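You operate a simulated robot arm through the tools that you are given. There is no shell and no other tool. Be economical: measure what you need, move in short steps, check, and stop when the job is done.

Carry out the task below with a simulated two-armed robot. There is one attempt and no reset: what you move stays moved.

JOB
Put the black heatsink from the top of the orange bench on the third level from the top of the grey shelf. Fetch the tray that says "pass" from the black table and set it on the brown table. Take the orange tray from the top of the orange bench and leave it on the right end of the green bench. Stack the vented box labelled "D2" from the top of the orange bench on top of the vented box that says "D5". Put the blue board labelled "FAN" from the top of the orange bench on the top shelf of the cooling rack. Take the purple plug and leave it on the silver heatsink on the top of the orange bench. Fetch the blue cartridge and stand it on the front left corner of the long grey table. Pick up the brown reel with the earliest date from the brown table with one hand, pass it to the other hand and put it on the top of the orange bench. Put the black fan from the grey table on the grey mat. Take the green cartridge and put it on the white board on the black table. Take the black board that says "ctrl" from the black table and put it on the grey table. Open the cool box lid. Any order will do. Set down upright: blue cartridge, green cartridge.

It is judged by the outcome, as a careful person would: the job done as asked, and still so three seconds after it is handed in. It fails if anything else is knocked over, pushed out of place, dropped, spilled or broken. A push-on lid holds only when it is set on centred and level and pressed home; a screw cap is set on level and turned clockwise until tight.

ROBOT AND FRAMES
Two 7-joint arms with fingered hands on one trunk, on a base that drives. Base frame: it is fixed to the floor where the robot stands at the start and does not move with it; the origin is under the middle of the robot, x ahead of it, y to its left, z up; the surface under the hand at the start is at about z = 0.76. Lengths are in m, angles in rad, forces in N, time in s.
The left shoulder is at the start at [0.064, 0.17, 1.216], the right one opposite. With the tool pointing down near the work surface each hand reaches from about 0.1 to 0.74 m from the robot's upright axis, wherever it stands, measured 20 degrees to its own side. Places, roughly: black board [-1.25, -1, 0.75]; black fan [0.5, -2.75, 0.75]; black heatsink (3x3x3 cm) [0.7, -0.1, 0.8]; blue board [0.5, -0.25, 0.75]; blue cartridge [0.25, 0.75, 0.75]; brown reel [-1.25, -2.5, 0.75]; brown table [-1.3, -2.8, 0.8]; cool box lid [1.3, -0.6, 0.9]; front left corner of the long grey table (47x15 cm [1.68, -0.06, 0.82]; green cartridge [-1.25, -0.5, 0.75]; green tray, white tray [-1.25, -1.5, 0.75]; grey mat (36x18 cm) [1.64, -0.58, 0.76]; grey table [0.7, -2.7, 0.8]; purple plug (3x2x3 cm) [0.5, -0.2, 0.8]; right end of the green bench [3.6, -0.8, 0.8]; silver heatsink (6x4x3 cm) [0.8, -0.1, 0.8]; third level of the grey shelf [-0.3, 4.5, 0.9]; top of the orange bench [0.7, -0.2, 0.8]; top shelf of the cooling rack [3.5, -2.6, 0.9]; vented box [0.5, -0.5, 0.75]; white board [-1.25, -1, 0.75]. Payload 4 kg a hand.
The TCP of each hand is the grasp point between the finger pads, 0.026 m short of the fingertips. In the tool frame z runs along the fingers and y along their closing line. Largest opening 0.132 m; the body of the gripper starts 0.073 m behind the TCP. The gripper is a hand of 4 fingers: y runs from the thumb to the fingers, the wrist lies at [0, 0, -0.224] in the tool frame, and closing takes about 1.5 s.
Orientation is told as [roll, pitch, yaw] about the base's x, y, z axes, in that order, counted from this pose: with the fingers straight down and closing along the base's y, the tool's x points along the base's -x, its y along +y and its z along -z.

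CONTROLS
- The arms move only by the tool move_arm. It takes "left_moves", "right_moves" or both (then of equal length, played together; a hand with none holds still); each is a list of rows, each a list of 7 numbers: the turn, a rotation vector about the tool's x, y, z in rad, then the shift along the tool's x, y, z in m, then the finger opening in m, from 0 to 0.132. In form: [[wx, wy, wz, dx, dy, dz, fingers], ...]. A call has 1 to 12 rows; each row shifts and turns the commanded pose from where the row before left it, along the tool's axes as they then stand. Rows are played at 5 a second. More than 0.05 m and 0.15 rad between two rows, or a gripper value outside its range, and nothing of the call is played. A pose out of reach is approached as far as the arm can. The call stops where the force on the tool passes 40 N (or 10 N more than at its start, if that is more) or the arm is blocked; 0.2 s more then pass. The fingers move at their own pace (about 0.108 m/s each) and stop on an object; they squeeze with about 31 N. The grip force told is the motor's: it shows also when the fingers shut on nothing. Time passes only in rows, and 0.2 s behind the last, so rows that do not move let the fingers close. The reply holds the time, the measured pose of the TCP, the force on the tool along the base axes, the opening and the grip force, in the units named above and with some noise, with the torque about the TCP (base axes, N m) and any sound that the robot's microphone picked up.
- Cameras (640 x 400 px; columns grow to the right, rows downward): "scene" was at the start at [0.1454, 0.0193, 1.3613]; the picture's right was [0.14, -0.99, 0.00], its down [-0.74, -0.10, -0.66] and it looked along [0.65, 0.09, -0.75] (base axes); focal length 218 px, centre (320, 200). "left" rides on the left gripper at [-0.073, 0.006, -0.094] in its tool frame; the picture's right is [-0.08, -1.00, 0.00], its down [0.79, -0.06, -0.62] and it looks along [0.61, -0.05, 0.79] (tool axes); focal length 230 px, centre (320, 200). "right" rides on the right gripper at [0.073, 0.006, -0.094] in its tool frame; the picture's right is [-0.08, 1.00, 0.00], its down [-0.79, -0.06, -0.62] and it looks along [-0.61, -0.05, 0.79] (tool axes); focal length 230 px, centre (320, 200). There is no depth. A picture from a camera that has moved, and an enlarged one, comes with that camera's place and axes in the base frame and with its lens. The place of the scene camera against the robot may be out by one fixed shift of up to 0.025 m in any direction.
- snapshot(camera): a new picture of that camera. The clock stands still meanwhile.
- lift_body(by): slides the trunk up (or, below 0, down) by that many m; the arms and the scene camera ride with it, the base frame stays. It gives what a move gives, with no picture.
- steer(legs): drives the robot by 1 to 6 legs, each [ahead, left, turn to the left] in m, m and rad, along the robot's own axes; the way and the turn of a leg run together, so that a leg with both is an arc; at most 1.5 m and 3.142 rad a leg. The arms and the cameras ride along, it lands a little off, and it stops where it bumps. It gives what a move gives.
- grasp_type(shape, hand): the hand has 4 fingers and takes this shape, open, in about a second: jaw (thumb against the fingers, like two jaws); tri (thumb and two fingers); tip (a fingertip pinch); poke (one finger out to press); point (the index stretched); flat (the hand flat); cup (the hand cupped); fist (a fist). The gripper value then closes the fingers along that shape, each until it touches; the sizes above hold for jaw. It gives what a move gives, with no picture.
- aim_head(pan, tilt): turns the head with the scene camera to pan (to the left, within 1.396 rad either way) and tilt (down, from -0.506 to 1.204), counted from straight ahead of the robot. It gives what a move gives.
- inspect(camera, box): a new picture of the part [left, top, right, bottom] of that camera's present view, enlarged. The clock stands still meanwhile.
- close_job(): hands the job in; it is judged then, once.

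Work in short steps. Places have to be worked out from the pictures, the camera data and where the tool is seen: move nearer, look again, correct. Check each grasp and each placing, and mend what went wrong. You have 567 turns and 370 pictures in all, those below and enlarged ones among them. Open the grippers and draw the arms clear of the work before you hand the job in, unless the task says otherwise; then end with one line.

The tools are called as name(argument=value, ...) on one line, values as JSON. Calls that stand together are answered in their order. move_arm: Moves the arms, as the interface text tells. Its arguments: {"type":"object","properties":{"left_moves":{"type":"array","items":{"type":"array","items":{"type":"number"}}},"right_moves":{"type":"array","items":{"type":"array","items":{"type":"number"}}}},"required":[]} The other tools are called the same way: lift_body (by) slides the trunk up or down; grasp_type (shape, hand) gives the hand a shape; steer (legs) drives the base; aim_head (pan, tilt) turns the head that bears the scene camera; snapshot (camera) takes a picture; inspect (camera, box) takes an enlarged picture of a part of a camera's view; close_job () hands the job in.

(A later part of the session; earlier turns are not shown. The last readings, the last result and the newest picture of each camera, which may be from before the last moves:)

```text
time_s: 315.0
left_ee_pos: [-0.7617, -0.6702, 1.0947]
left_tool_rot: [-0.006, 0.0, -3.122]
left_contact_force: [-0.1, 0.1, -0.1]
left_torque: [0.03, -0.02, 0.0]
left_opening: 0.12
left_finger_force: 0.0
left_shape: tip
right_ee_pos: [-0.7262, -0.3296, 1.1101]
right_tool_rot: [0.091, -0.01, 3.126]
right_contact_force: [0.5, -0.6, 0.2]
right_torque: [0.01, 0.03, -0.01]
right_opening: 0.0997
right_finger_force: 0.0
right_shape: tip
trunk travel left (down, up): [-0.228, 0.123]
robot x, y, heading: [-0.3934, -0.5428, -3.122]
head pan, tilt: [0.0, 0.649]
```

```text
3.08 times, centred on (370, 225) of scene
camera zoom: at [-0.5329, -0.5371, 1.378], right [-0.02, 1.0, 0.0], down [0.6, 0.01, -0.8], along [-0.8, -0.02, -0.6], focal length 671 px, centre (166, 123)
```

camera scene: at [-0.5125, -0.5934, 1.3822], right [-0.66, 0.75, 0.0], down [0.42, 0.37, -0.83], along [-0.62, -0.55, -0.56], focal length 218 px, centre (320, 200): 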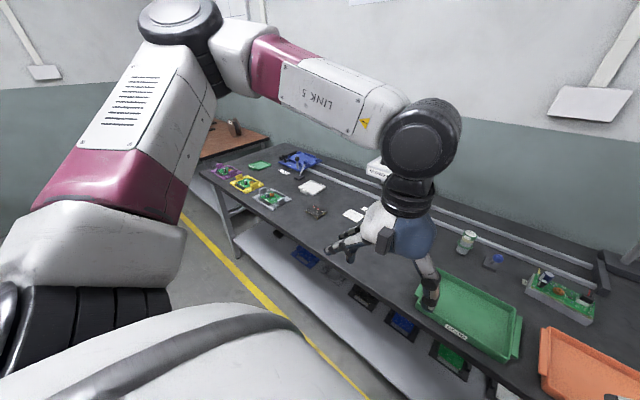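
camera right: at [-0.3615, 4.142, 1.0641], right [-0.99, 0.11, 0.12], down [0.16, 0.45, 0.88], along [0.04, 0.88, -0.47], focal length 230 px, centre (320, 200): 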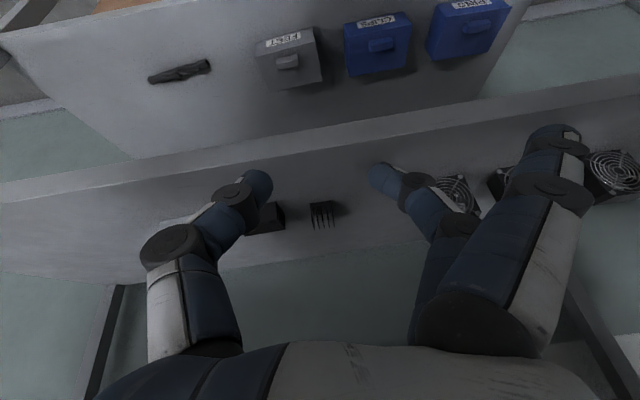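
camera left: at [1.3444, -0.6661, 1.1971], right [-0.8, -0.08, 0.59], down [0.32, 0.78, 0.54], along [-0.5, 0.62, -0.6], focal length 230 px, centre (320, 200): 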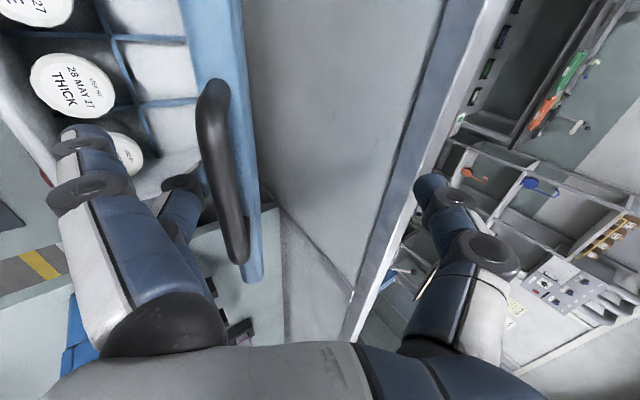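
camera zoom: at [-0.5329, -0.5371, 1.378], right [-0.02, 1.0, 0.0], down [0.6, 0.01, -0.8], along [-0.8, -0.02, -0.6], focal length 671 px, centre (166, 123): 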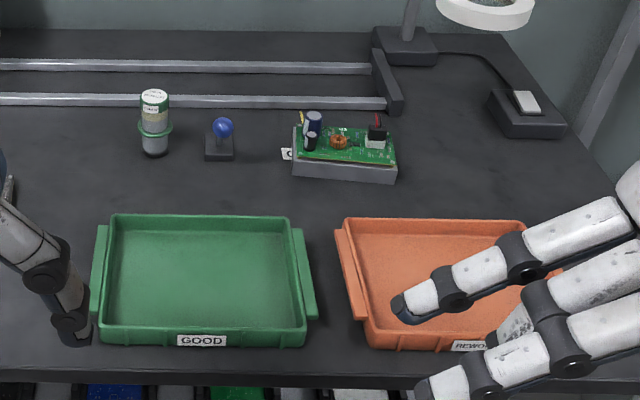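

Green cartridge at ≈[-1.28,-0.572], white board ≈[-1.21,-1.01], small green and white trays farther left. Prepare the right hand (jaw, level), lower the trunk a bit and drive nearer.

grasp_type(hand="right", shape="jaw")

move_arm(right_moves=[[0.093, 0.01, 0, 0, 0, 0, 0.13], [0, 0, 0, 0, 0, 0, 0.13]])

lift_body(by=-0.1)

steer(legs=[[0.0, 0.2, 0], [0.18, 0, 0]])

snapshot(camera="right")

snapshot(camera="scene")

```text
time_s: 315.9
left_ee_pos: [-0.762, -0.6699, 1.0935]
left_tool_rot: [-0.006, 0.0, -3.12]
left_contact_force: [0.4, 0.9, -0.7]
left_torque: [0.01, -0.02, -0.02]
left_opening: 0.1198
left_finger_force: 0.1
left_shape: tip
right_ee_pos: [-0.7254, -0.3299, 1.1104]
right_tool_rot: [0.092, -0.011, 3.126]
right_contact_force: [-0.1, 0.1, 0.0]
right_torque: [0.02, 0.02, 0.0]
right_opening: 0.1319
right_finger_force: 0.0
right_shape: jaw
trunk travel left (down, up): [-0.228, 0.123]
robot x, y, heading: [-0.3928, -0.5433, -3.121]
head pan, tilt: [0.0, 0.649]
```

```text
time_s: 316.5
left_ee_pos: [-0.7632, -0.6686, 1.0947]
left_tool_rot: [-0.006, -0.001, -3.121]
left_contact_force: [0.2, 0.2, -0.3]
left_torque: [-0.04, 0.0, 0.0]
left_opening: 0.1199
left_finger_force: 0.0
left_shape: tip
right_ee_pos: [-0.7249, -0.3276, 1.1098]
right_tool_rot: [0.0, -0.002, 3.128]
right_contact_force: [-0.3, -0.5, -0.3]
right_torque: [0.0, 0.04, 0.01]
right_opening: 0.1302
right_finger_force: 0.0
right_shape: jaw
trunk travel left (down, up): [-0.228, 0.123]
robot x, y, heading: [-0.395, -0.5408, -3.116]
head pan, tilt: [0.0, 0.649]
```

```text
time_s: 317.8
left_ee_pos: [-0.7603, -0.6699, 0.9956]
left_tool_rot: [-0.007, -0.004, -3.122]
left_contact_force: [-0.4, 0.4, 0.4]
left_torque: [0.01, 0.03, 0.0]
left_opening: 0.1197
left_finger_force: 0.0
left_shape: tip
right_ee_pos: [-0.7387, -0.329, 0.9832]
right_tool_rot: [-0.003, 0.108, 3.126]
right_contact_force: [0.5, 0.6, 0.5]
right_torque: [0.0, 0.01, 0.01]
right_opening: 0.1303
right_finger_force: 0.1
right_shape: jaw
trunk travel left (down, up): [-0.128, 0.223]
robot x, y, heading: [-0.3953, -0.541, -3.119]
head pan, tilt: [0.0, 0.649]
```

```text
time_s: 321.3
left_ee_pos: [-0.9406, -0.8736, 0.9938]
left_tool_rot: [-0.007, 0.0, -3.119]
left_contact_force: [-0.8, 0.7, -0.3]
left_torque: [0.02, -0.02, -0.02]
left_opening: 0.1197
left_finger_force: 0.0
left_shape: tip
right_ee_pos: [-0.9182, -0.5338, 0.9833]
right_tool_rot: [-0.006, 0.108, 3.125]
right_contact_force: [-0.1, 0.4, -0.1]
right_torque: [0.01, -0.04, -0.02]
right_opening: 0.1301
right_finger_force: 0.0
right_shape: jaw
trunk travel left (down, up): [-0.128, 0.223]
robot x, y, heading: [-0.5698, -0.7461, -3.119]
head pan, tilt: [0.0, 0.649]
```

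```text
242 pictures are left
camera right: at [-0.8558, -0.5412, 1.0843], right [-0.09, -1.0, -0.01], down [-0.85, 0.07, 0.53], along [-0.52, 0.06, -0.85], focal length 230 px, centre (320, 200)
```

right: 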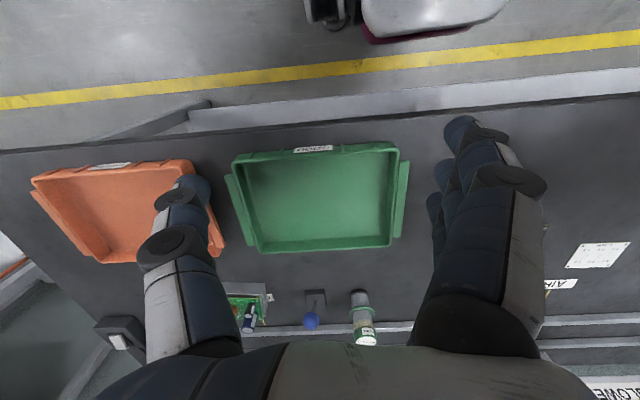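

```text
241 pictures are left
camera scene: at [-0.7885, -0.7428, 1.2729], right [-0.02, 1.0, 0.0], down [0.6, 0.01, -0.8], along [-0.8, -0.02, -0.61], focal length 218 px, centre (320, 200)
```

scene: 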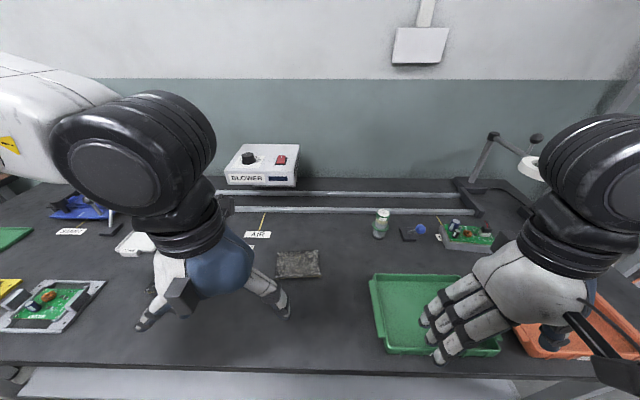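

Cartridge at ≈[-1.30,-0.583], table edge x≈-0.93. Drive 0.12 m closer, level the right hand and reach over it.

steer(legs=[[0.12, 0, 0]])

move_arm(right_moves=[[0, -0.108, 0, 0, 0, 0, 0.13], [0, 0, 0, -0.04, 0.01, 0, 0.13], [0, 0, 0, -0.04, 0.01, 0, 0.13], [0, 0, 0, -0.04, 0.01, 0, 0.13], [0, 0, 0, -0.04, 0.01, 0, 0.13], [0, 0, 0, -0.03, 0, 0, 0.13], [0, 0, 0, 0, 0, 0, 0.13]])

snapshot(camera="right")

```text
time_s: 322.7
left_ee_pos: [-1.0578, -0.8765, 0.9943]
left_tool_rot: [-0.007, 0.0, -3.123]
left_contact_force: [0.1, -0.2, -0.2]
left_torque: [-0.03, 0.02, -0.04]
left_opening: 0.1197
left_finger_force: 0.0
left_shape: tip
right_ee_pos: [-1.0358, -0.5371, 0.9826]
right_tool_rot: [-0.003, 0.109, 3.124]
right_contact_force: [1.2, 0.3, 0.4]
right_torque: [0.0, 0.03, 0.01]
right_opening: 0.1303
right_finger_force: 0.1
right_shape: jaw
trunk travel left (down, up): [-0.128, 0.223]
robot x, y, heading: [-0.689, -0.7493, -3.127]
head pan, tilt: [0.0, 0.649]
stopped in leg 1: the robot was blocked; the commanded pose is now the measured one
```

```text
time_s: 324.3
left_ee_pos: [-1.0597, -0.8769, 0.9934]
left_tool_rot: [-0.007, -0.001, -3.124]
left_contact_force: [0.6, -0.4, 0.6]
left_torque: [0.04, 0.01, -0.02]
left_opening: 0.1201
left_finger_force: 0.1
left_shape: tip
right_ee_pos: [-1.2439, -0.573, 0.9892]
right_tool_rot: [-0.005, 0.002, 3.123]
right_contact_force: [0.5, 0.0, 0.7]
right_torque: [-0.01, -0.01, 0.02]
right_opening: 0.1303
right_finger_force: 0.0
right_shape: jaw
right hand out of reach, approached as far as the arm can: row 1
trunk travel left (down, up): [-0.128, 0.223]
robot x, y, heading: [-0.6887, -0.7508, -3.121]
head pan, tilt: [0.0, 0.649]
```

```text
240 pictures are left
camera right: at [-1.1712, -0.5812, 1.0834], right [-0.1, -1.0, 0.0], down [-0.78, 0.07, 0.62], along [-0.61, 0.06, -0.79], focal length 230 px, centre (320, 200)
```

right: 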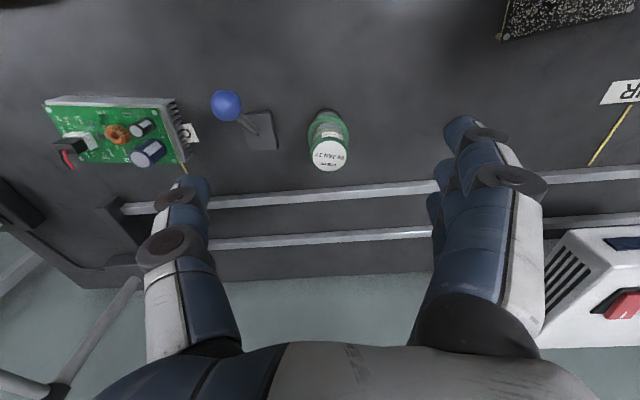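

Cap at ≈[-1.285,-0.58]. Align, opening 0.09, descend to z≈0.848.

steer(legs=[[-0.01, 0, 0]])

move_arm(right_moves=[[0, 0, 0, -0.04, 0.006, 0, 0.09], [0, 0, 0, -0.011, 0, 0.04, 0.09], [0, 0, 0, 0, 0, 0.03, 0.09], [0, 0, 0, 0, 0, 0, 0.09]])

snapshot(camera="right")

```text
time_s: 325.1
left_ee_pos: [-1.0506, -0.8771, 0.994]
left_tool_rot: [-0.006, 0.001, -3.124]
left_contact_force: [0.6, -0.5, 0.0]
left_torque: [0.02, 0.0, -0.03]
left_opening: 0.1199
left_finger_force: 0.0
left_shape: tip
right_ee_pos: [-1.2347, -0.5719, 0.9885]
right_tool_rot: [-0.003, 0.003, 3.122]
right_contact_force: [0.2, -0.7, 0.1]
right_torque: [0.0, -0.02, 0.02]
right_opening: 0.1304
right_finger_force: 0.0
right_shape: jaw
trunk travel left (down, up): [-0.128, 0.223]
robot x, y, heading: [-0.6824, -0.7514, -3.126]
head pan, tilt: [0.0, 0.649]
```

```text
time_s: 326.1
left_ee_pos: [-1.05, -0.8779, 0.9948]
left_tool_rot: [-0.008, 0.001, -3.125]
left_contact_force: [-0.5, 0.5, -0.5]
left_torque: [-0.02, -0.03, -0.01]
left_opening: 0.1198
left_finger_force: 0.1
left_shape: tip
right_ee_pos: [-1.2861, -0.5788, 0.9184]
right_tool_rot: [-0.005, 0.002, 3.122]
right_contact_force: [-0.3, -0.4, 0.0]
right_torque: [0.0, -0.01, 0.03]
right_opening: 0.0906
right_finger_force: 0.1
right_shape: jaw
trunk travel left (down, up): [-0.128, 0.223]
robot x, y, heading: [-0.6784, -0.7509, -3.12]
head pan, tilt: [0.0, 0.649]
```

```text
239 pictures are left
camera right: at [-1.2127, -0.5873, 1.0121], right [-0.1, -1.0, 0.0], down [-0.78, 0.07, 0.62], along [-0.61, 0.06, -0.79], focal length 230 px, centre (320, 200)
```

right: 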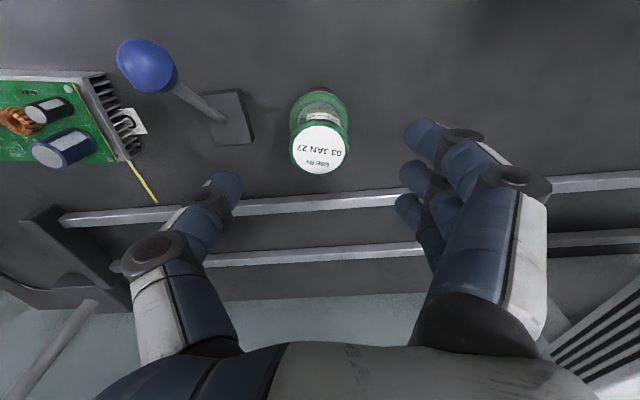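

move_arm(right_moves=[[0, 0, 0, 0, 0, 0.035, 0.09], [0, 0, 0, 0, 0, 0.035, 0.09], [0, 0, 0, 0, 0, 0, 0.05], [0, 0, 0, 0, 0, 0, 0.02], [0, 0, 0, 0, 0, 0, 0.02], [0, 0, 0, 0, 0, 0, 0.02]])

snapshot(camera="right")

```text
time_s: 327.5
left_ee_pos: [-1.0497, -0.8764, 0.997]
left_tool_rot: [-0.006, -0.001, -3.125]
left_contact_force: [-0.3, 0.0, 0.0]
left_torque: [0.01, 0.01, -0.01]
left_opening: 0.1201
left_finger_force: 0.1
left_shape: tip
right_ee_pos: [-1.2852, -0.5776, 0.8498]
right_tool_rot: [-0.004, -0.002, 3.122]
right_contact_force: [-0.5, 4.0, 15.8]
right_torque: [-0.06, -0.08, -0.01]
right_opening: 0.023
right_finger_force: 31.0
right_shape: jaw
trunk travel left (down, up): [-0.128, 0.223]
robot x, y, heading: [-0.6796, -0.7516, -3.119]
head pan, tilt: [0.0, 0.649]
```

```text
238 pictures are left
camera right: at [-1.2125, -0.5858, 0.9436], right [-0.1, -1.0, 0.0], down [-0.78, 0.07, 0.62], along [-0.62, 0.06, -0.79], focal length 230 px, centre (320, 200)
```

right: 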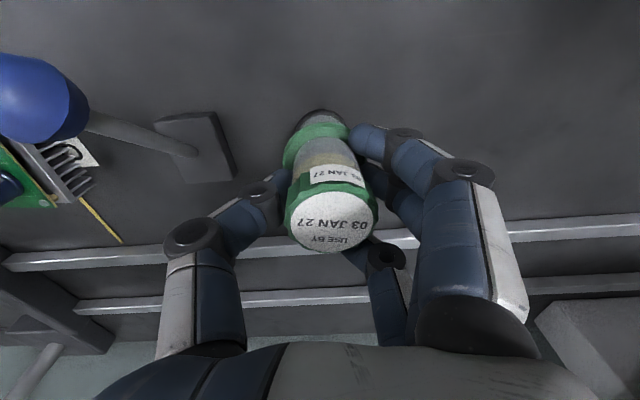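

Gripped. Lift and check.

move_arm(right_moves=[[0, 0, 0, 0, 0, -0.03, 0.0], [0, 0, 0, 0, 0, -0.04, 0.0], [0, 0, 0, 0, 0, -0.04, 0.0], [0, 0, 0, 0, 0, 0, 0.0]])

snapshot(camera="right")

```text
time_s: 328.5
left_ee_pos: [-1.0507, -0.8782, 0.9938]
left_tool_rot: [-0.006, 0.001, -3.124]
left_contact_force: [-0.2, 0.2, 0.1]
left_torque: [0.02, 0.0, 0.02]
left_opening: 0.12
left_finger_force: 0.0
left_shape: tip
right_ee_pos: [-1.2869, -0.577, 0.958]
right_tool_rot: [-0.003, 0.003, 3.122]
right_contact_force: [-0.3, -0.4, -2.2]
right_torque: [-0.01, 0.01, -0.02]
right_opening: 0.0205
right_finger_force: 31.3
right_shape: jaw
trunk travel left (down, up): [-0.128, 0.223]
robot x, y, heading: [-0.679, -0.7511, -3.12]
head pan, tilt: [0.0, 0.649]
```

```text
237 pictures are left
camera right: at [-1.2137, -0.5859, 1.052], right [-0.1, -1.0, 0.0], down [-0.79, 0.07, 0.61], along [-0.61, 0.06, -0.79], focal length 230 px, centre (320, 200)
```

right: 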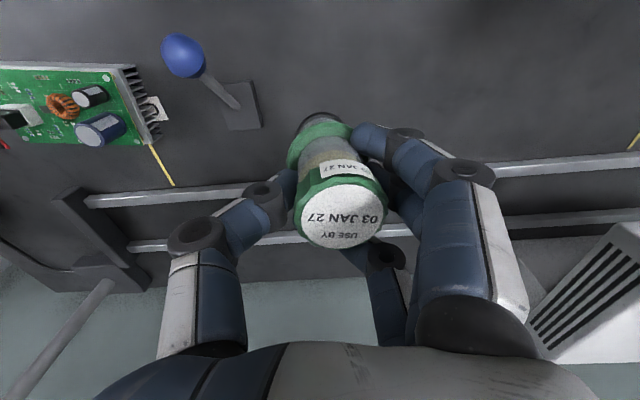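

Lifted. Back off slightly and shift left 0.43 m to bring it over the white board.

steer(legs=[[-0.04, 0, 0], [0, 0.43, 0]])

snapshot(camera="right")

snapshot(camera="scene")

```text
time_s: 333.2
left_ee_pos: [-1.0061, -1.2947, 0.9934]
left_tool_rot: [-0.008, 0.0, -3.131]
left_contact_force: [0.3, 0.7, 1.0]
left_torque: [0.03, 0.02, -0.01]
left_opening: 0.1202
left_finger_force: 0.0
left_shape: tip
right_ee_pos: [-1.239, -0.9942, 0.9586]
right_tool_rot: [-0.003, 0.003, 3.118]
right_contact_force: [0.1, -0.3, -2.4]
right_torque: [-0.01, -0.01, 0.02]
right_opening: 0.0209
right_finger_force: 31.2
right_shape: jaw
trunk travel left (down, up): [-0.128, 0.223]
robot x, y, heading: [-0.6367, -1.1704, -3.128]
head pan, tilt: [0.0, 0.649]
```

```text
236 pictures are left
camera right: at [-1.1668, -1.0024, 1.0523], right [-0.1, -0.99, 0.0], down [-0.78, 0.08, 0.61], along [-0.61, 0.07, -0.79], focal length 230 px, centre (320, 200)
```

right: 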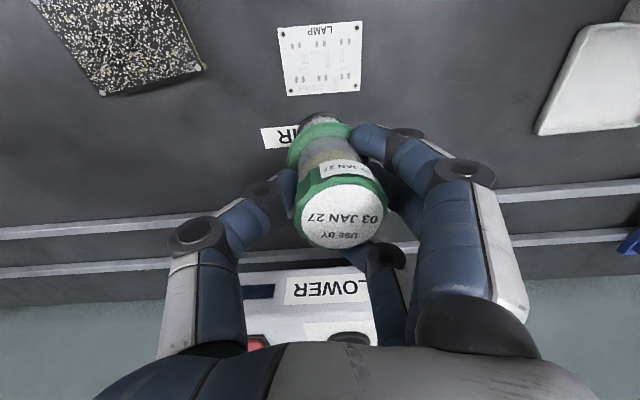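

```text
235 pictures are left
camera scene: at [-0.8521, -1.1643, 1.2729], right [-0.01, 1.0, 0.0], down [0.6, 0.01, -0.8], along [-0.8, -0.01, -0.6], focal length 218 px, centre (320, 200)
```

scene: 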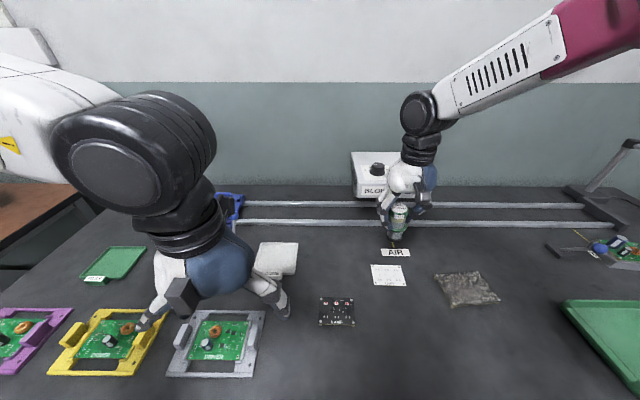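

White LAMP board at ≈[-1.197,-1.0]. Correct the slight tilt, move over it and lower to z≈0.89.

move_arm(right_moves=[[-0.07, 0, 0, 0.024, -0.003, 0, 0.0], [0, 0, 0, 0.024, -0.002, 0, 0.0], [0, 0, 0, 0, 0, 0.035, 0.0], [0, 0, 0, 0, 0, 0.03, 0.0], [0, 0, 0, 0, 0, 0, 0.0]])

snapshot(camera="right")

inspect(camera="scene", box=[320, 170, 520, 320])

```text
time_s: 334.4
left_ee_pos: [-1.0051, -1.2939, 0.9946]
left_tool_rot: [-0.007, 0.0, -3.132]
left_contact_force: [0.6, 0.6, -0.1]
left_torque: [0.0, 0.03, 0.02]
left_opening: 0.1201
left_finger_force: 0.0
left_shape: tip
right_ee_pos: [-1.1903, -0.995, 0.8952]
right_tool_rot: [0.066, 0.001, 3.117]
right_contact_force: [-0.1, 0.1, -1.8]
right_torque: [0.02, 0.06, 0.0]
right_opening: 0.0209
right_finger_force: 31.1
right_shape: jaw
trunk travel left (down, up): [-0.128, 0.223]
robot x, y, heading: [-0.6359, -1.1693, -3.126]
head pan, tilt: [0.0, 0.649]
```

```text
234 pictures are left
camera right: at [-1.1168, -0.9968, 0.9886], right [-0.1, -0.99, 0.07], down [-0.78, 0.12, 0.61], along [-0.61, 0.01, -0.79], focal length 230 px, centre (320, 200)
```

right: 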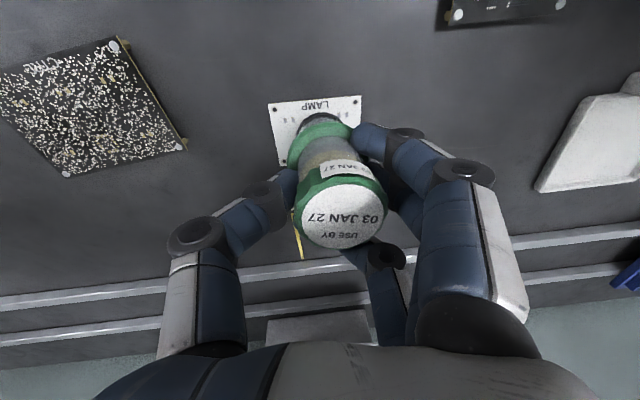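

```text
2.67 times, centred on (420, 245) of scene
camera zoom: at [-0.8519, -1.164, 1.2731], right [-0.01, 1.0, 0.0], down [0.6, 0.01, -0.8], along [-0.8, -0.01, -0.6], focal length 582 px, centre (53, 80)
```

zoom: 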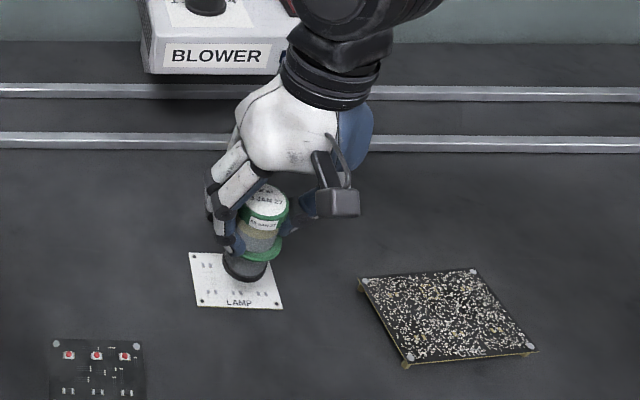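

Upright and centred over the board. Lower to contact.

move_arm(right_moves=[[0, 0, 0, -0.004, 0, 0.02, 0.0], [0, 0, 0, 0, 0, 0.01, 0.0], [0, 0, 0, 0, 0, 0, 0.0]])

move_arm(right_moves=[[0, 0, 0, 0, 0, 0.004, 0.0], [0, 0, 0, 0, 0, 0.004, 0.0], [0, 0, 0, 0, 0, 0, 0.0]])

inspect(camera="scene", box=[360, 220, 460, 300])

```text
time_s: 335.2
left_ee_pos: [-1.0059, -1.2936, 0.9939]
left_tool_rot: [-0.006, 0.0, -3.13]
left_contact_force: [0.2, 0.0, -0.1]
left_torque: [0.0, 0.0, 0.0]
left_opening: 0.12
left_finger_force: 0.2
left_shape: tip
right_ee_pos: [-1.1954, -0.9963, 0.8638]
right_tool_rot: [0.068, 0.001, 3.115]
right_contact_force: [0.0, 0.1, -2.7]
right_torque: [0.03, 0.03, -0.02]
right_opening: 0.0205
right_finger_force: 31.4
right_shape: jaw
trunk travel left (down, up): [-0.128, 0.223]
robot x, y, heading: [-0.6349, -1.1711, -3.127]
head pan, tilt: [0.0, 0.649]
```

```text
time_s: 336.0
left_ee_pos: [-1.0053, -1.2941, 0.9942]
left_tool_rot: [-0.006, 0.0, -3.132]
left_contact_force: [-0.4, 0.5, 0.0]
left_torque: [-0.03, 0.01, 0.03]
left_opening: 0.1199
left_finger_force: 0.1
left_shape: tip
right_ee_pos: [-1.1947, -0.9963, 0.857]
right_tool_rot: [0.066, 0.005, 3.115]
right_contact_force: [-0.2, -0.1, -2.3]
right_torque: [0.02, 0.05, 0.01]
right_opening: 0.0208
right_finger_force: 31.5
right_shape: jaw
trunk travel left (down, up): [-0.128, 0.223]
robot x, y, heading: [-0.6364, -1.1691, -3.133]
head pan, tilt: [0.0, 0.649]
```

```text
5.00 times, centred on (410, 260) of scene
camera zoom: at [-0.8521, -1.1641, 1.273], right [-0.01, 1.0, 0.0], down [0.6, 0.01, -0.8], along [-0.8, -0.01, -0.6], focal length 1091 px, centre (-130, -100)
```

zoom: 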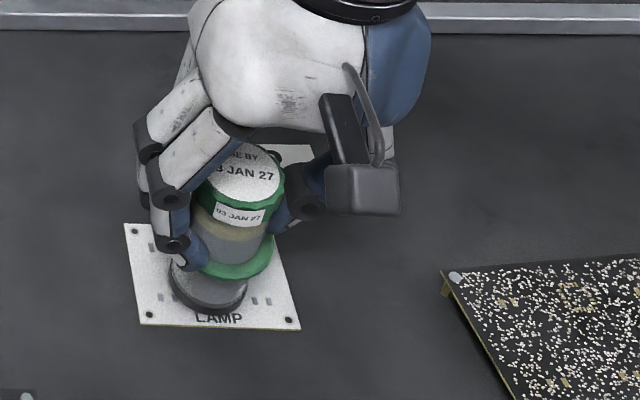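

Shift 8 mm back for centring, then continue lowering.

move_arm(right_moves=[[0, 0, 0, -0.009, 0, 0, 0.0], [0, 0, 0, 0, 0, 0.003, 0.0], [0, 0, 0, 0, 0, 0, 0.0]])

move_arm(right_moves=[[0, 0, 0, 0, 0, 0.003, 0.0], [0, 0, 0, 0, 0, 0, 0.0]])

move_arm(right_moves=[[0, 0, 0, 0, 0, 0.002, 0.0], [0, 0, 0, 0, 0, 0, 0.0]])

```text
time_s: 336.8
left_ee_pos: [-1.0052, -1.2956, 0.994]
left_tool_rot: [-0.008, 0.001, -3.131]
left_contact_force: [-1.0, 0.5, 0.0]
left_torque: [0.02, 0.02, -0.04]
left_opening: 0.1199
left_finger_force: 0.1
left_shape: tip
right_ee_pos: [-1.2036, -0.9976, 0.8543]
right_tool_rot: [0.067, 0.002, 3.116]
right_contact_force: [-0.3, 0.3, -1.0]
right_torque: [-0.05, 0.0, 0.0]
right_opening: 0.0208
right_finger_force: 31.2
right_shape: jaw
trunk travel left (down, up): [-0.128, 0.223]
robot x, y, heading: [-0.6336, -1.1683, -3.126]
head pan, tilt: [0.0, 0.649]
```

```text
time_s: 337.4
left_ee_pos: [-1.0035, -1.2942, 0.9956]
left_tool_rot: [-0.007, -0.001, -3.132]
left_contact_force: [-0.2, 0.0, -0.3]
left_torque: [0.0, 0.0, 0.02]
left_opening: 0.1202
left_finger_force: 0.1
left_shape: tip
right_ee_pos: [-1.2044, -0.9963, 0.8525]
right_tool_rot: [0.065, -0.005, 3.117]
right_contact_force: [-5.4, 1.7, 22.2]
right_torque: [-0.29, -0.12, -0.02]
right_opening: 0.0212
right_finger_force: 30.6
right_shape: jaw
trunk travel left (down, up): [-0.128, 0.223]
robot x, y, heading: [-0.6351, -1.1681, -3.129]
head pan, tilt: [0.0, 0.649]
```

```text
time_s: 338.0
left_ee_pos: [-1.0046, -1.2942, 0.9949]
left_tool_rot: [-0.007, -0.002, -3.131]
left_contact_force: [-0.7, 0.3, 0.2]
left_torque: [0.0, 0.03, 0.01]
left_opening: 0.12
left_finger_force: 0.1
left_shape: tip
right_ee_pos: [-1.2037, -0.9971, 0.8526]
right_tool_rot: [0.069, -0.007, 3.114]
right_contact_force: [3.8, 2.9, 27.6]
right_torque: [-0.48, -0.38, 0.14]
right_opening: 0.0224
right_finger_force: 30.9
right_shape: jaw
trunk travel left (down, up): [-0.128, 0.223]
robot x, y, heading: [-0.6328, -1.1701, -3.13]
head pan, tilt: [0.0, 0.649]
stopped in row 2 (right hand): the force on the tool passed its limit at 41 N (the readings are from after the stop); the commanded pose is now the measured one
```

Contact. Relieve 2 mm, open slowly and rise.

move_arm(right_moves=[[0, 0, 0, 0, 0, -0.0015, 0.02], [0, 0, 0, 0, 0, 0, 0.05], [0, 0, 0, 0, 0, 0, 0.09], [0, 0, 0, 0, 0, 0, 0.12], [0, 0, 0, 0, 0, 0, 0.13], [0, 0, 0, 0, 0, 0, 0.13]])

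snapshot(camera="right")

inspect(camera="scene", box=[360, 220, 460, 300])

```text
time_s: 339.4
left_ee_pos: [-1.0048, -1.2942, 0.9947]
left_tool_rot: [-0.006, -0.001, -3.131]
left_contact_force: [-0.7, -0.2, -0.8]
left_torque: [-0.03, -0.01, -0.04]
left_opening: 0.12
left_finger_force: 0.1
left_shape: tip
right_ee_pos: [-1.2056, -0.9969, 0.8506]
right_tool_rot: [0.067, -0.003, 3.114]
right_contact_force: [-0.5, 0.2, -0.8]
right_torque: [0.03, 0.01, -0.01]
right_opening: 0.1298
right_finger_force: 0.0
right_shape: jaw
trunk travel left (down, up): [-0.128, 0.223]
robot x, y, heading: [-0.6335, -1.171, -3.126]
head pan, tilt: [0.0, 0.649]
```

```text
231 pictures are left
camera right: at [-1.1323, -0.9988, 0.9443], right [-0.1, -0.99, 0.07], down [-0.78, 0.12, 0.61], along [-0.62, 0.01, -0.79], focal length 230 px, centre (320, 200)
```

right: 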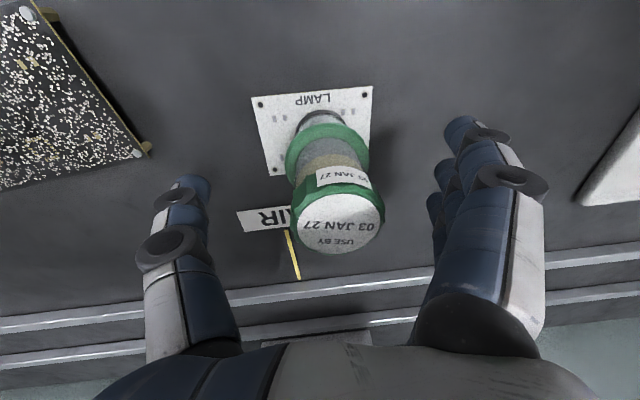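

```text
5.00 times, centred on (410, 260) of scene
camera zoom: at [-0.8519, -1.1641, 1.273], right [-0.01, 1.0, 0.0], down [0.6, 0.01, -0.8], along [-0.8, -0.01, -0.6], focal length 1091 px, centre (-130, -100)
```

zoom: 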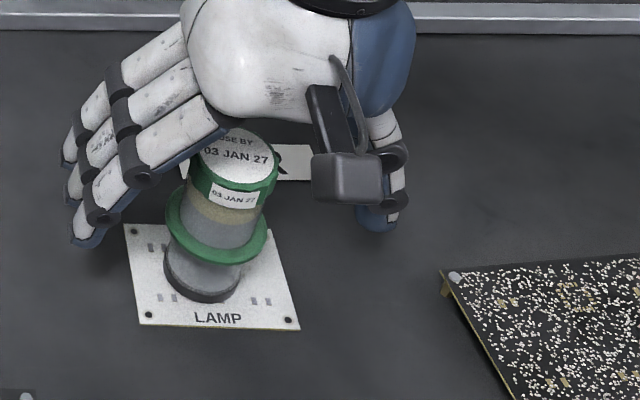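

Green cartridge stands on the white board. Rise, and read the black boards and trays.

move_arm(right_moves=[[0, 0, 0, 0, 0, -0.04, 0.13], [0, 0, 0, 0, 0, -0.04, 0.13], [0, 0, 0, 0, 0, -0.04, 0.13], [0.067, 0, 0, 0, 0, -0.02, 0.13]])

inspect(camera="scene", box=[290, 250, 530, 350])

inspect(camera="scene", box=[60, 230, 310, 300])

```text
time_s: 340.4
left_ee_pos: [-1.0062, -1.2951, 0.994]
left_tool_rot: [-0.007, -0.001, -3.13]
left_contact_force: [0.4, -0.1, 0.4]
left_torque: [0.03, 0.0, 0.03]
left_opening: 0.1199
left_finger_force: 0.0
left_shape: tip
right_ee_pos: [-1.2036, -0.9868, 0.989]
right_tool_rot: [-0.001, -0.001, 3.116]
right_contact_force: [-0.2, -0.2, 0.4]
right_torque: [-0.03, -0.03, -0.01]
right_opening: 0.1299
right_finger_force: 0.1
right_shape: jaw
trunk travel left (down, up): [-0.128, 0.223]
robot x, y, heading: [-0.6356, -1.1697, -3.129]
head pan, tilt: [0.0, 0.649]
```

```text
2.67 times, centred on (410, 300) of scene
camera zoom: at [-0.8519, -1.1648, 1.273], right [-0.01, 1.0, 0.0], down [0.6, 0.01, -0.8], along [-0.8, -0.01, -0.6], focal length 582 px, centre (80, -67)
```

zoom: 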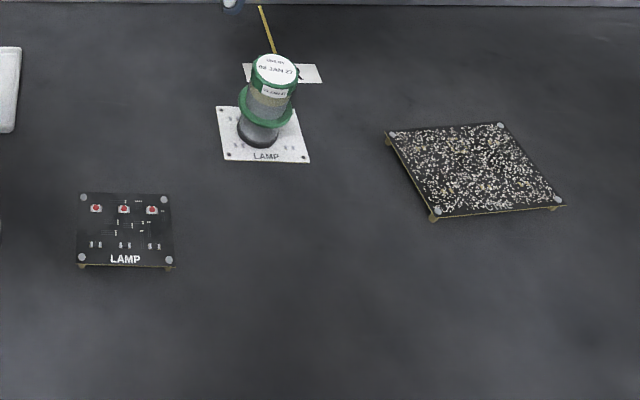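

```text
2.56 times, centred on (185, 265) of scene
camera zoom: at [-0.8519, -1.1648, 1.273], right [-0.01, 1.0, 0.0], down [0.6, 0.01, -0.8], along [-0.8, -0.01, -0.6], focal length 559 px, centre (666, 34)
```

zoom: 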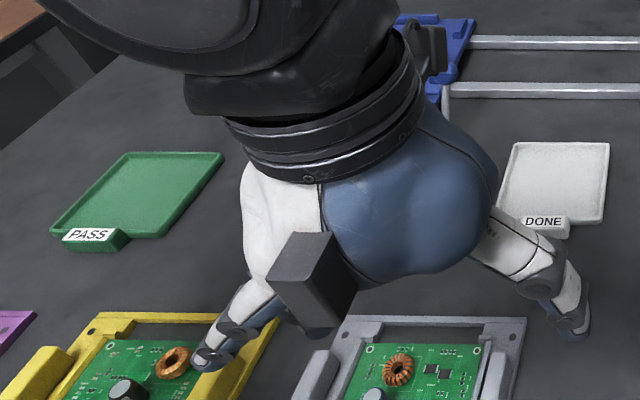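

PASS is the green tray; one black board says LAMP. Check the speckled one.

inspect(camera="scene", box=[430, 265, 510, 335])

snapshot(camera="right")

```text
5.71 times, centred on (470, 300) of scene
camera zoom: at [-0.8519, -1.1648, 1.273], right [-0.01, 1.0, 0.0], down [0.6, 0.01, -0.8], along [-0.8, -0.01, -0.6], focal length 1247 px, centre (-537, -371)
```

zoom: 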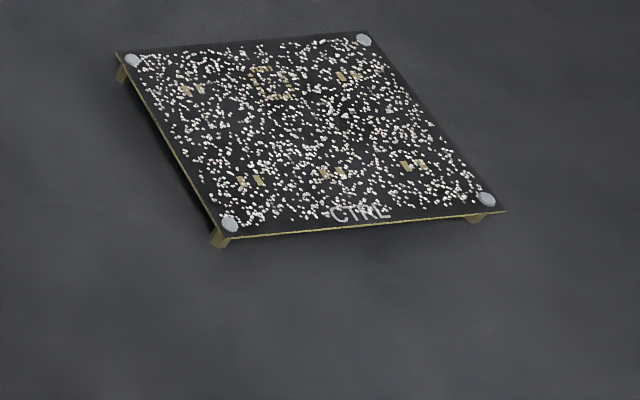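

```text
226 pictures are left
camera right: at [-1.1318, -0.9952, 1.083], right [-0.1, -0.99, 0.0], down [-0.78, 0.08, 0.62], along [-0.61, 0.06, -0.79], focal length 230 px, centre (320, 200)
```

right: 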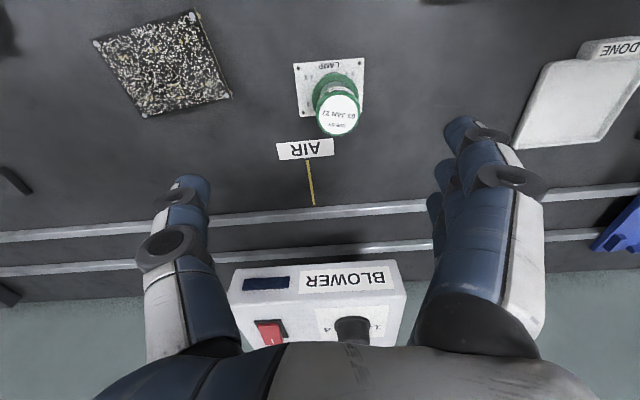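

CTRL is the speckled board: centre ≈[-1.154,-0.812], 0.117×0.085 m, yaw ≈0.11. Shift right 0.2 m and rotate the right hand to close across its short side.

steer(legs=[[0, -0.2, 0]])

move_arm(right_moves=[[0, 0, -0.1422, 0, 0, 0, 0.13], [0, 0, -0.1422, 0, 0, 0, 0.13], [0, 0, -0.1422, 0, 0, 0, 0.13], [0, 0, -0.1422, 0, 0, 0, 0.13], [0, 0, -0.1422, 0, 0, 0, 0.13], [0, 0, -0.1422, 0, 0, 0, 0.13], [0, 0, -0.1422, 0, 0, 0, 0.13], [0, 0, -0.1422, 0, 0, 0, 0.13], [0, 0, -0.1422, 0, 0, 0, 0.13], [0, 0, -0.1422, 0, 0, 0, 0.13], [0, 0, -0.1422, 0, 0, 0, 0.13], [0, 0, -0.1422, 0, 0, 0, 0.13]])

snapshot(camera="right")

```text
time_s: 342.7
left_ee_pos: [-1.0075, -1.0985, 0.9954]
left_tool_rot: [-0.007, -0.002, -3.131]
left_contact_force: [-0.4, -0.1, 0.5]
left_torque: [0.0, -0.02, -0.02]
left_opening: 0.1201
left_finger_force: 0.0
left_shape: tip
right_ee_pos: [-1.2088, -0.7893, 0.9893]
right_tool_rot: [-0.001, -0.002, 3.117]
right_contact_force: [0.7, -0.2, 0.1]
right_torque: [-0.02, 0.01, 0.01]
right_opening: 0.13
right_finger_force: 0.0
right_shape: jaw
trunk travel left (down, up): [-0.128, 0.223]
robot x, y, heading: [-0.6364, -0.9725, -3.131]
head pan, tilt: [0.0, 0.649]
```

```text
time_s: 345.3
left_ee_pos: [-1.0067, -1.0983, 0.9954]
left_tool_rot: [-0.008, 0.0, -3.129]
left_contact_force: [-0.7, -0.3, -1.0]
left_torque: [-0.01, 0.01, 0.0]
left_opening: 0.1198
left_finger_force: 0.0
left_shape: tip
right_ee_pos: [-1.2079, -0.7899, 0.9893]
right_tool_rot: [-0.001, 0.001, -1.455]
right_contact_force: [-0.2, 0.4, -0.1]
right_torque: [-0.02, 0.02, -0.01]
right_opening: 0.1301
right_finger_force: 0.1
right_shape: jaw
trunk travel left (down, up): [-0.128, 0.223]
robot x, y, heading: [-0.6356, -0.9777, -3.128]
head pan, tilt: [0.0, 0.649]
```

```text
225 pictures are left
camera right: at [-1.2106, -0.7179, 1.0832], right [1.0, 0.04, 0.0], down [0.03, -0.79, 0.62], along [0.02, -0.62, -0.79], focal length 230 px, centre (320, 200)
```

right: 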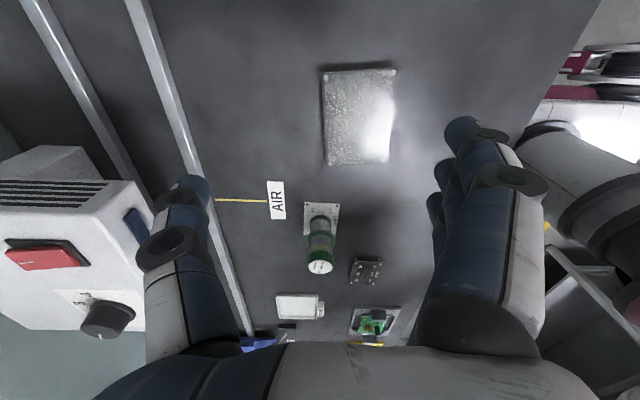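

Board centre ≈[-1.159,-0.815], edges aligned with the hand. Move over it and lower to z≈0.85.

move_arm(right_moves=[[0, 0, 0, -0.015, 0.023, 0.03, 0.13], [0, 0, 0, -0.0155, 0.023, 0.03, 0.13], [0, 0, 0, 0, 0, 0.04, 0.13], [0, 0, 0, 0, 0, 0.035, 0.13], [0, 0, 0, 0, 0, 0, 0.13]])

snapshot(camera="right")

```text
time_s: 346.5
left_ee_pos: [-1.0067, -1.0975, 0.9946]
left_tool_rot: [-0.008, 0.0, -3.13]
left_contact_force: [-0.8, 0.2, -0.3]
left_torque: [-0.01, 0.03, 0.0]
left_opening: 0.1199
left_finger_force: 0.1
left_shape: tip
right_ee_pos: [-1.1581, -0.8187, 0.8545]
right_tool_rot: [-0.003, 0.001, -1.46]
right_contact_force: [-0.1, 0.3, 0.2]
right_torque: [0.05, -0.03, 0.0]
right_opening: 0.1299
right_finger_force: 0.1
right_shape: jaw
trunk travel left (down, up): [-0.128, 0.223]
robot x, y, heading: [-0.6415, -0.9723, -3.13]
head pan, tilt: [0.0, 0.649]
```

```text
224 pictures are left
camera right: at [-1.1598, -0.7455, 0.9474], right [1.0, 0.03, 0.0], down [0.03, -0.79, 0.62], along [0.02, -0.62, -0.79], focal length 230 px, centre (320, 200)
```

right: 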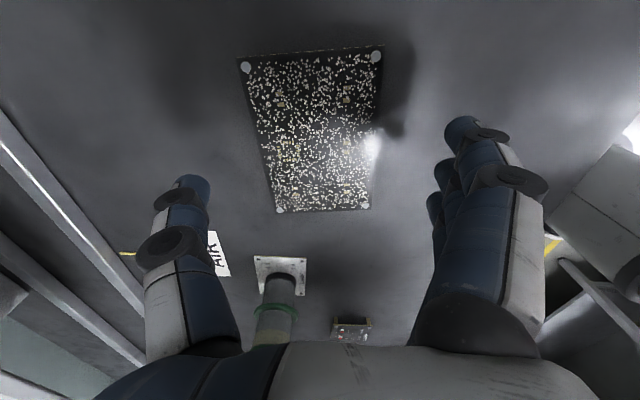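

Lower to z≈0.788 and close on the board's edges.

move_arm(right_moves=[[0, 0, 0, -0.005, 0, 0.03, 0.13], [0, 0, 0, 0, 0, 0.03, 0.13], [0, 0, 0, 0, 0, 0.006, 0.13], [0, 0, 0, 0, 0, 0, 0.1], [0, 0, 0, 0, 0, 0, 0.07], [0, 0, 0, 0, 0, 0, 0.06], [0, 0, 0, 0, 0, 0, 0.06]])

snapshot(camera="right")

```text
time_s: 347.1
left_ee_pos: [-1.0059, -1.0981, 0.995]
left_tool_rot: [-0.006, -0.002, -3.129]
left_contact_force: [-0.4, -0.2, 0.1]
left_torque: [0.0, -0.03, 0.0]
left_opening: 0.1199
left_finger_force: 0.1
left_shape: tip
right_ee_pos: [-1.1606, -0.8223, 0.8026]
right_tool_rot: [-0.012, 0.001, -1.46]
right_contact_force: [1.0, 0.7, 14.6]
right_torque: [0.14, -0.88, 0.04]
right_opening: 0.1301
right_finger_force: 0.0
right_shape: jaw
trunk travel left (down, up): [-0.128, 0.223]
robot x, y, heading: [-0.6361, -0.9716, -3.128]
head pan, tilt: [0.0, 0.649]
stopped in row 3 (right hand): the force on the tool passed its limit at 54 N (the readings are from after the stop); the commanded pose is now the measured one
```

```text
223 pictures are left
camera right: at [-1.1618, -0.75, 0.8975], right [1.0, 0.04, -0.01], down [0.04, -0.79, 0.62], along [0.01, -0.62, -0.79], focal length 230 px, centre (320, 200)
```

right: 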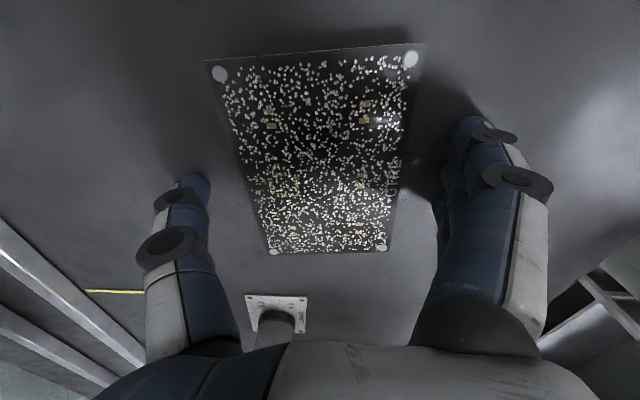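

The fingers touched the table (surface ≈0.776). Rise 2 mm and close.

move_arm(right_moves=[[0, 0, 0, 0, 0, -0.002, 0.12], [0, 0, 0, 0, 0, 0, 0.1], [0, 0, 0, 0, 0, 0, 0.07], [0, 0, 0, 0, 0, 0, 0.06], [0, 0, 0, 0, 0, 0, 0.06]])

snapshot(camera="right")

```text
time_s: 348.3
left_ee_pos: [-1.0046, -1.0994, 0.9949]
left_tool_rot: [-0.007, -0.003, -3.129]
left_contact_force: [0.8, -0.4, -0.4]
left_torque: [-0.03, 0.0, -0.04]
left_opening: 0.1201
left_finger_force: 0.1
left_shape: tip
right_ee_pos: [-1.1582, -0.8239, 0.8055]
right_tool_rot: [-0.013, 0.003, -1.459]
right_contact_force: [11.8, -0.6, 36.7]
right_torque: [0.14, -2.18, -0.1]
right_opening: 0.0843
right_finger_force: 30.9
right_shape: jaw
trunk travel left (down, up): [-0.128, 0.223]
robot x, y, heading: [-0.6383, -0.9734, -3.13]
head pan, tilt: [0.0, 0.649]
```

```text
222 pictures are left
camera right: at [-1.1593, -0.7506, 0.9], right [1.0, 0.03, -0.01], down [0.04, -0.79, 0.62], along [0.01, -0.62, -0.79], focal length 230 px, centre (320, 200)
```

right: 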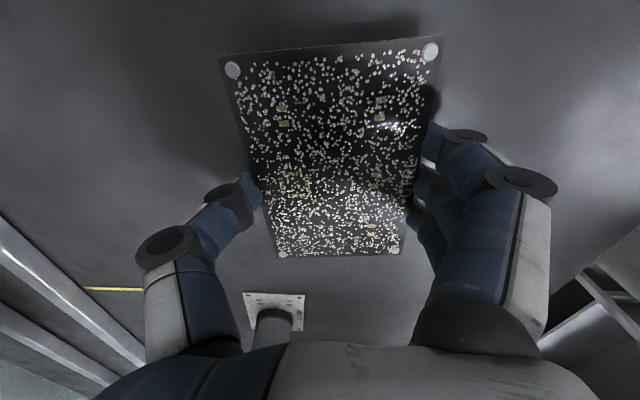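

Gripped the board (84 mm). Lift slowly.

move_arm(right_moves=[[0, 0, 0, 0, 0, -0.005, 0.05], [0, 0, 0, 0, 0, -0.01, 0.05], [0, 0, 0, 0, 0, -0.03, 0.05], [0, 0, 0, 0, 0, -0.04, 0.05], [0, 0, 0, 0, 0, 0, 0.05]])

snapshot(camera="right")

snapshot(camera="scene")

```text
time_s: 349.5
left_ee_pos: [-1.0083, -1.0979, 0.9943]
left_tool_rot: [-0.007, 0.002, -3.126]
left_contact_force: [-0.8, 0.2, -0.7]
left_torque: [0.01, -0.01, 0.0]
left_opening: 0.12
left_finger_force: 0.0
left_shape: tip
right_ee_pos: [-1.1599, -0.8227, 0.8869]
right_tool_rot: [-0.009, 0.001, -1.458]
right_contact_force: [-0.8, 0.0, -0.3]
right_torque: [-0.01, 0.01, 0.0]
right_opening: 0.0811
right_finger_force: 30.9
right_shape: jaw
trunk travel left (down, up): [-0.128, 0.223]
robot x, y, heading: [-0.638, -0.9741, -3.126]
head pan, tilt: [0.0, 0.649]
```

```text
221 pictures are left
camera right: at [-1.162, -0.7496, 0.981], right [1.0, 0.04, -0.01], down [0.03, -0.79, 0.62], along [0.02, -0.62, -0.79], focal length 230 px, centre (320, 200)
```

right: 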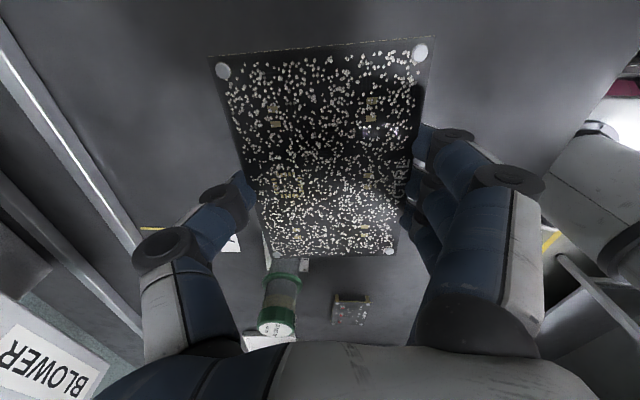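

```text
220 pictures are left
camera scene: at [-0.8553, -0.9678, 1.2727], right [-0.01, 1.0, 0.0], down [0.6, 0.01, -0.8], along [-0.8, -0.01, -0.6], focal length 218 px, centre (320, 200)
```

scene: 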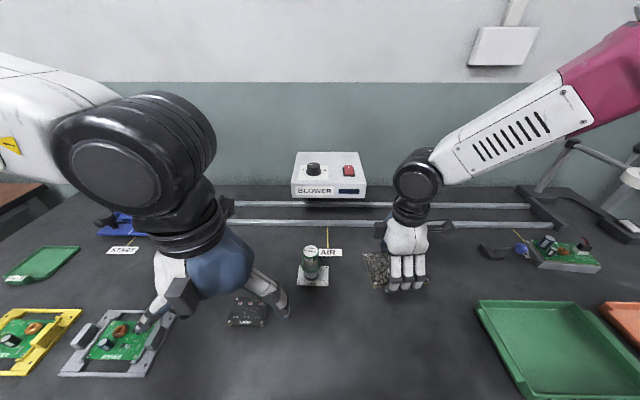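

Board held. Raise and retract it, then shift left 0.5 m toward the PASS tray (≈[-1.22,-1.73]).

move_arm(right_moves=[[0, 0, 0, 0, 0.0, -0.045, 0.05], [0, 0, 0, 0, 0.01, -0.045, 0.05], [0, 0, 0, 0, 0.04, -0.02, 0.05], [0, 0, 0, 0, 0.045, 0, 0.05], [0, 0, 0, 0, 0.045, 0, 0.05]])

steer(legs=[[0, 0.5, 0]])

snapshot(camera="scene")

snapshot(camera="left")

```text
time_s: 350.7
left_ee_pos: [-1.0072, -1.0978, 0.9942]
left_tool_rot: [-0.008, -0.001, -3.13]
left_contact_force: [0.1, -0.2, 1.0]
left_torque: [-0.05, 0.03, -0.04]
left_opening: 0.12
left_finger_force: 0.0
left_shape: tip
right_ee_pos: [-1.0193, -0.8052, 0.9976]
right_tool_rot: [-0.013, -0.001, -1.459]
right_contact_force: [-0.1, 0.7, -0.1]
right_torque: [-0.01, 0.05, -0.03]
right_opening: 0.0808
right_finger_force: 30.3
right_shape: jaw
trunk travel left (down, up): [-0.128, 0.223]
robot x, y, heading: [-0.6382, -0.973, -3.128]
head pan, tilt: [0.0, 0.649]
```

```text
time_s: 355.6
left_ee_pos: [-1.0054, -1.5925, 0.9943]
left_tool_rot: [-0.007, 0.003, 3.139]
left_contact_force: [-0.2, -0.5, -0.9]
left_torque: [0.0, -0.01, 0.03]
left_opening: 0.1199
left_finger_force: 0.0
left_shape: tip
right_ee_pos: [-1.0148, -1.3011, 0.9966]
right_tool_rot: [-0.01, 0.0, -1.472]
right_contact_force: [0.4, -0.3, -0.1]
right_torque: [0.0, -0.01, -0.01]
right_opening: 0.0803
right_finger_force: 30.8
right_shape: jaw
trunk travel left (down, up): [-0.128, 0.223]
robot x, y, heading: [-0.6341, -1.4734, 3.142]
head pan, tilt: [0.0, 0.649]
```

```text
219 pictures are left
camera scene: at [-0.8516, -1.465, 1.273], right [0.0, 1.0, 0.0], down [0.6, 0.0, -0.8], along [-0.8, 0.0, -0.6], focal length 218 px, centre (320, 200)
```

scene: 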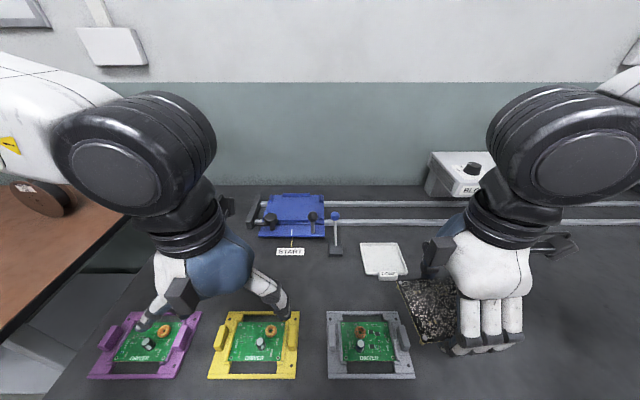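

```text
218 pictures are left
camera left: at [-1.0794, -1.5989, 1.0872], right [-0.08, 1.0, 0.01], down [0.78, 0.06, 0.62], along [0.62, 0.05, -0.79], focal length 230 px, centre (320, 200)
```

left: 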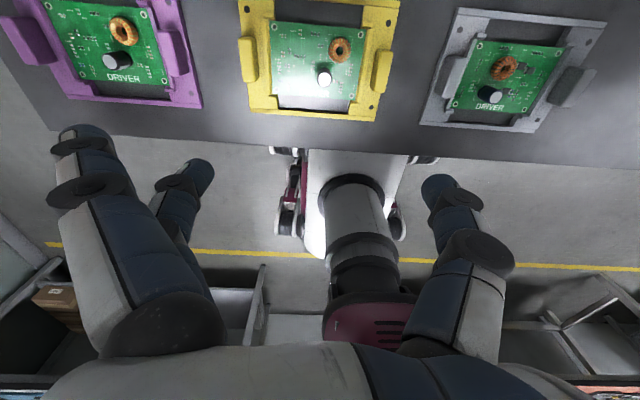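

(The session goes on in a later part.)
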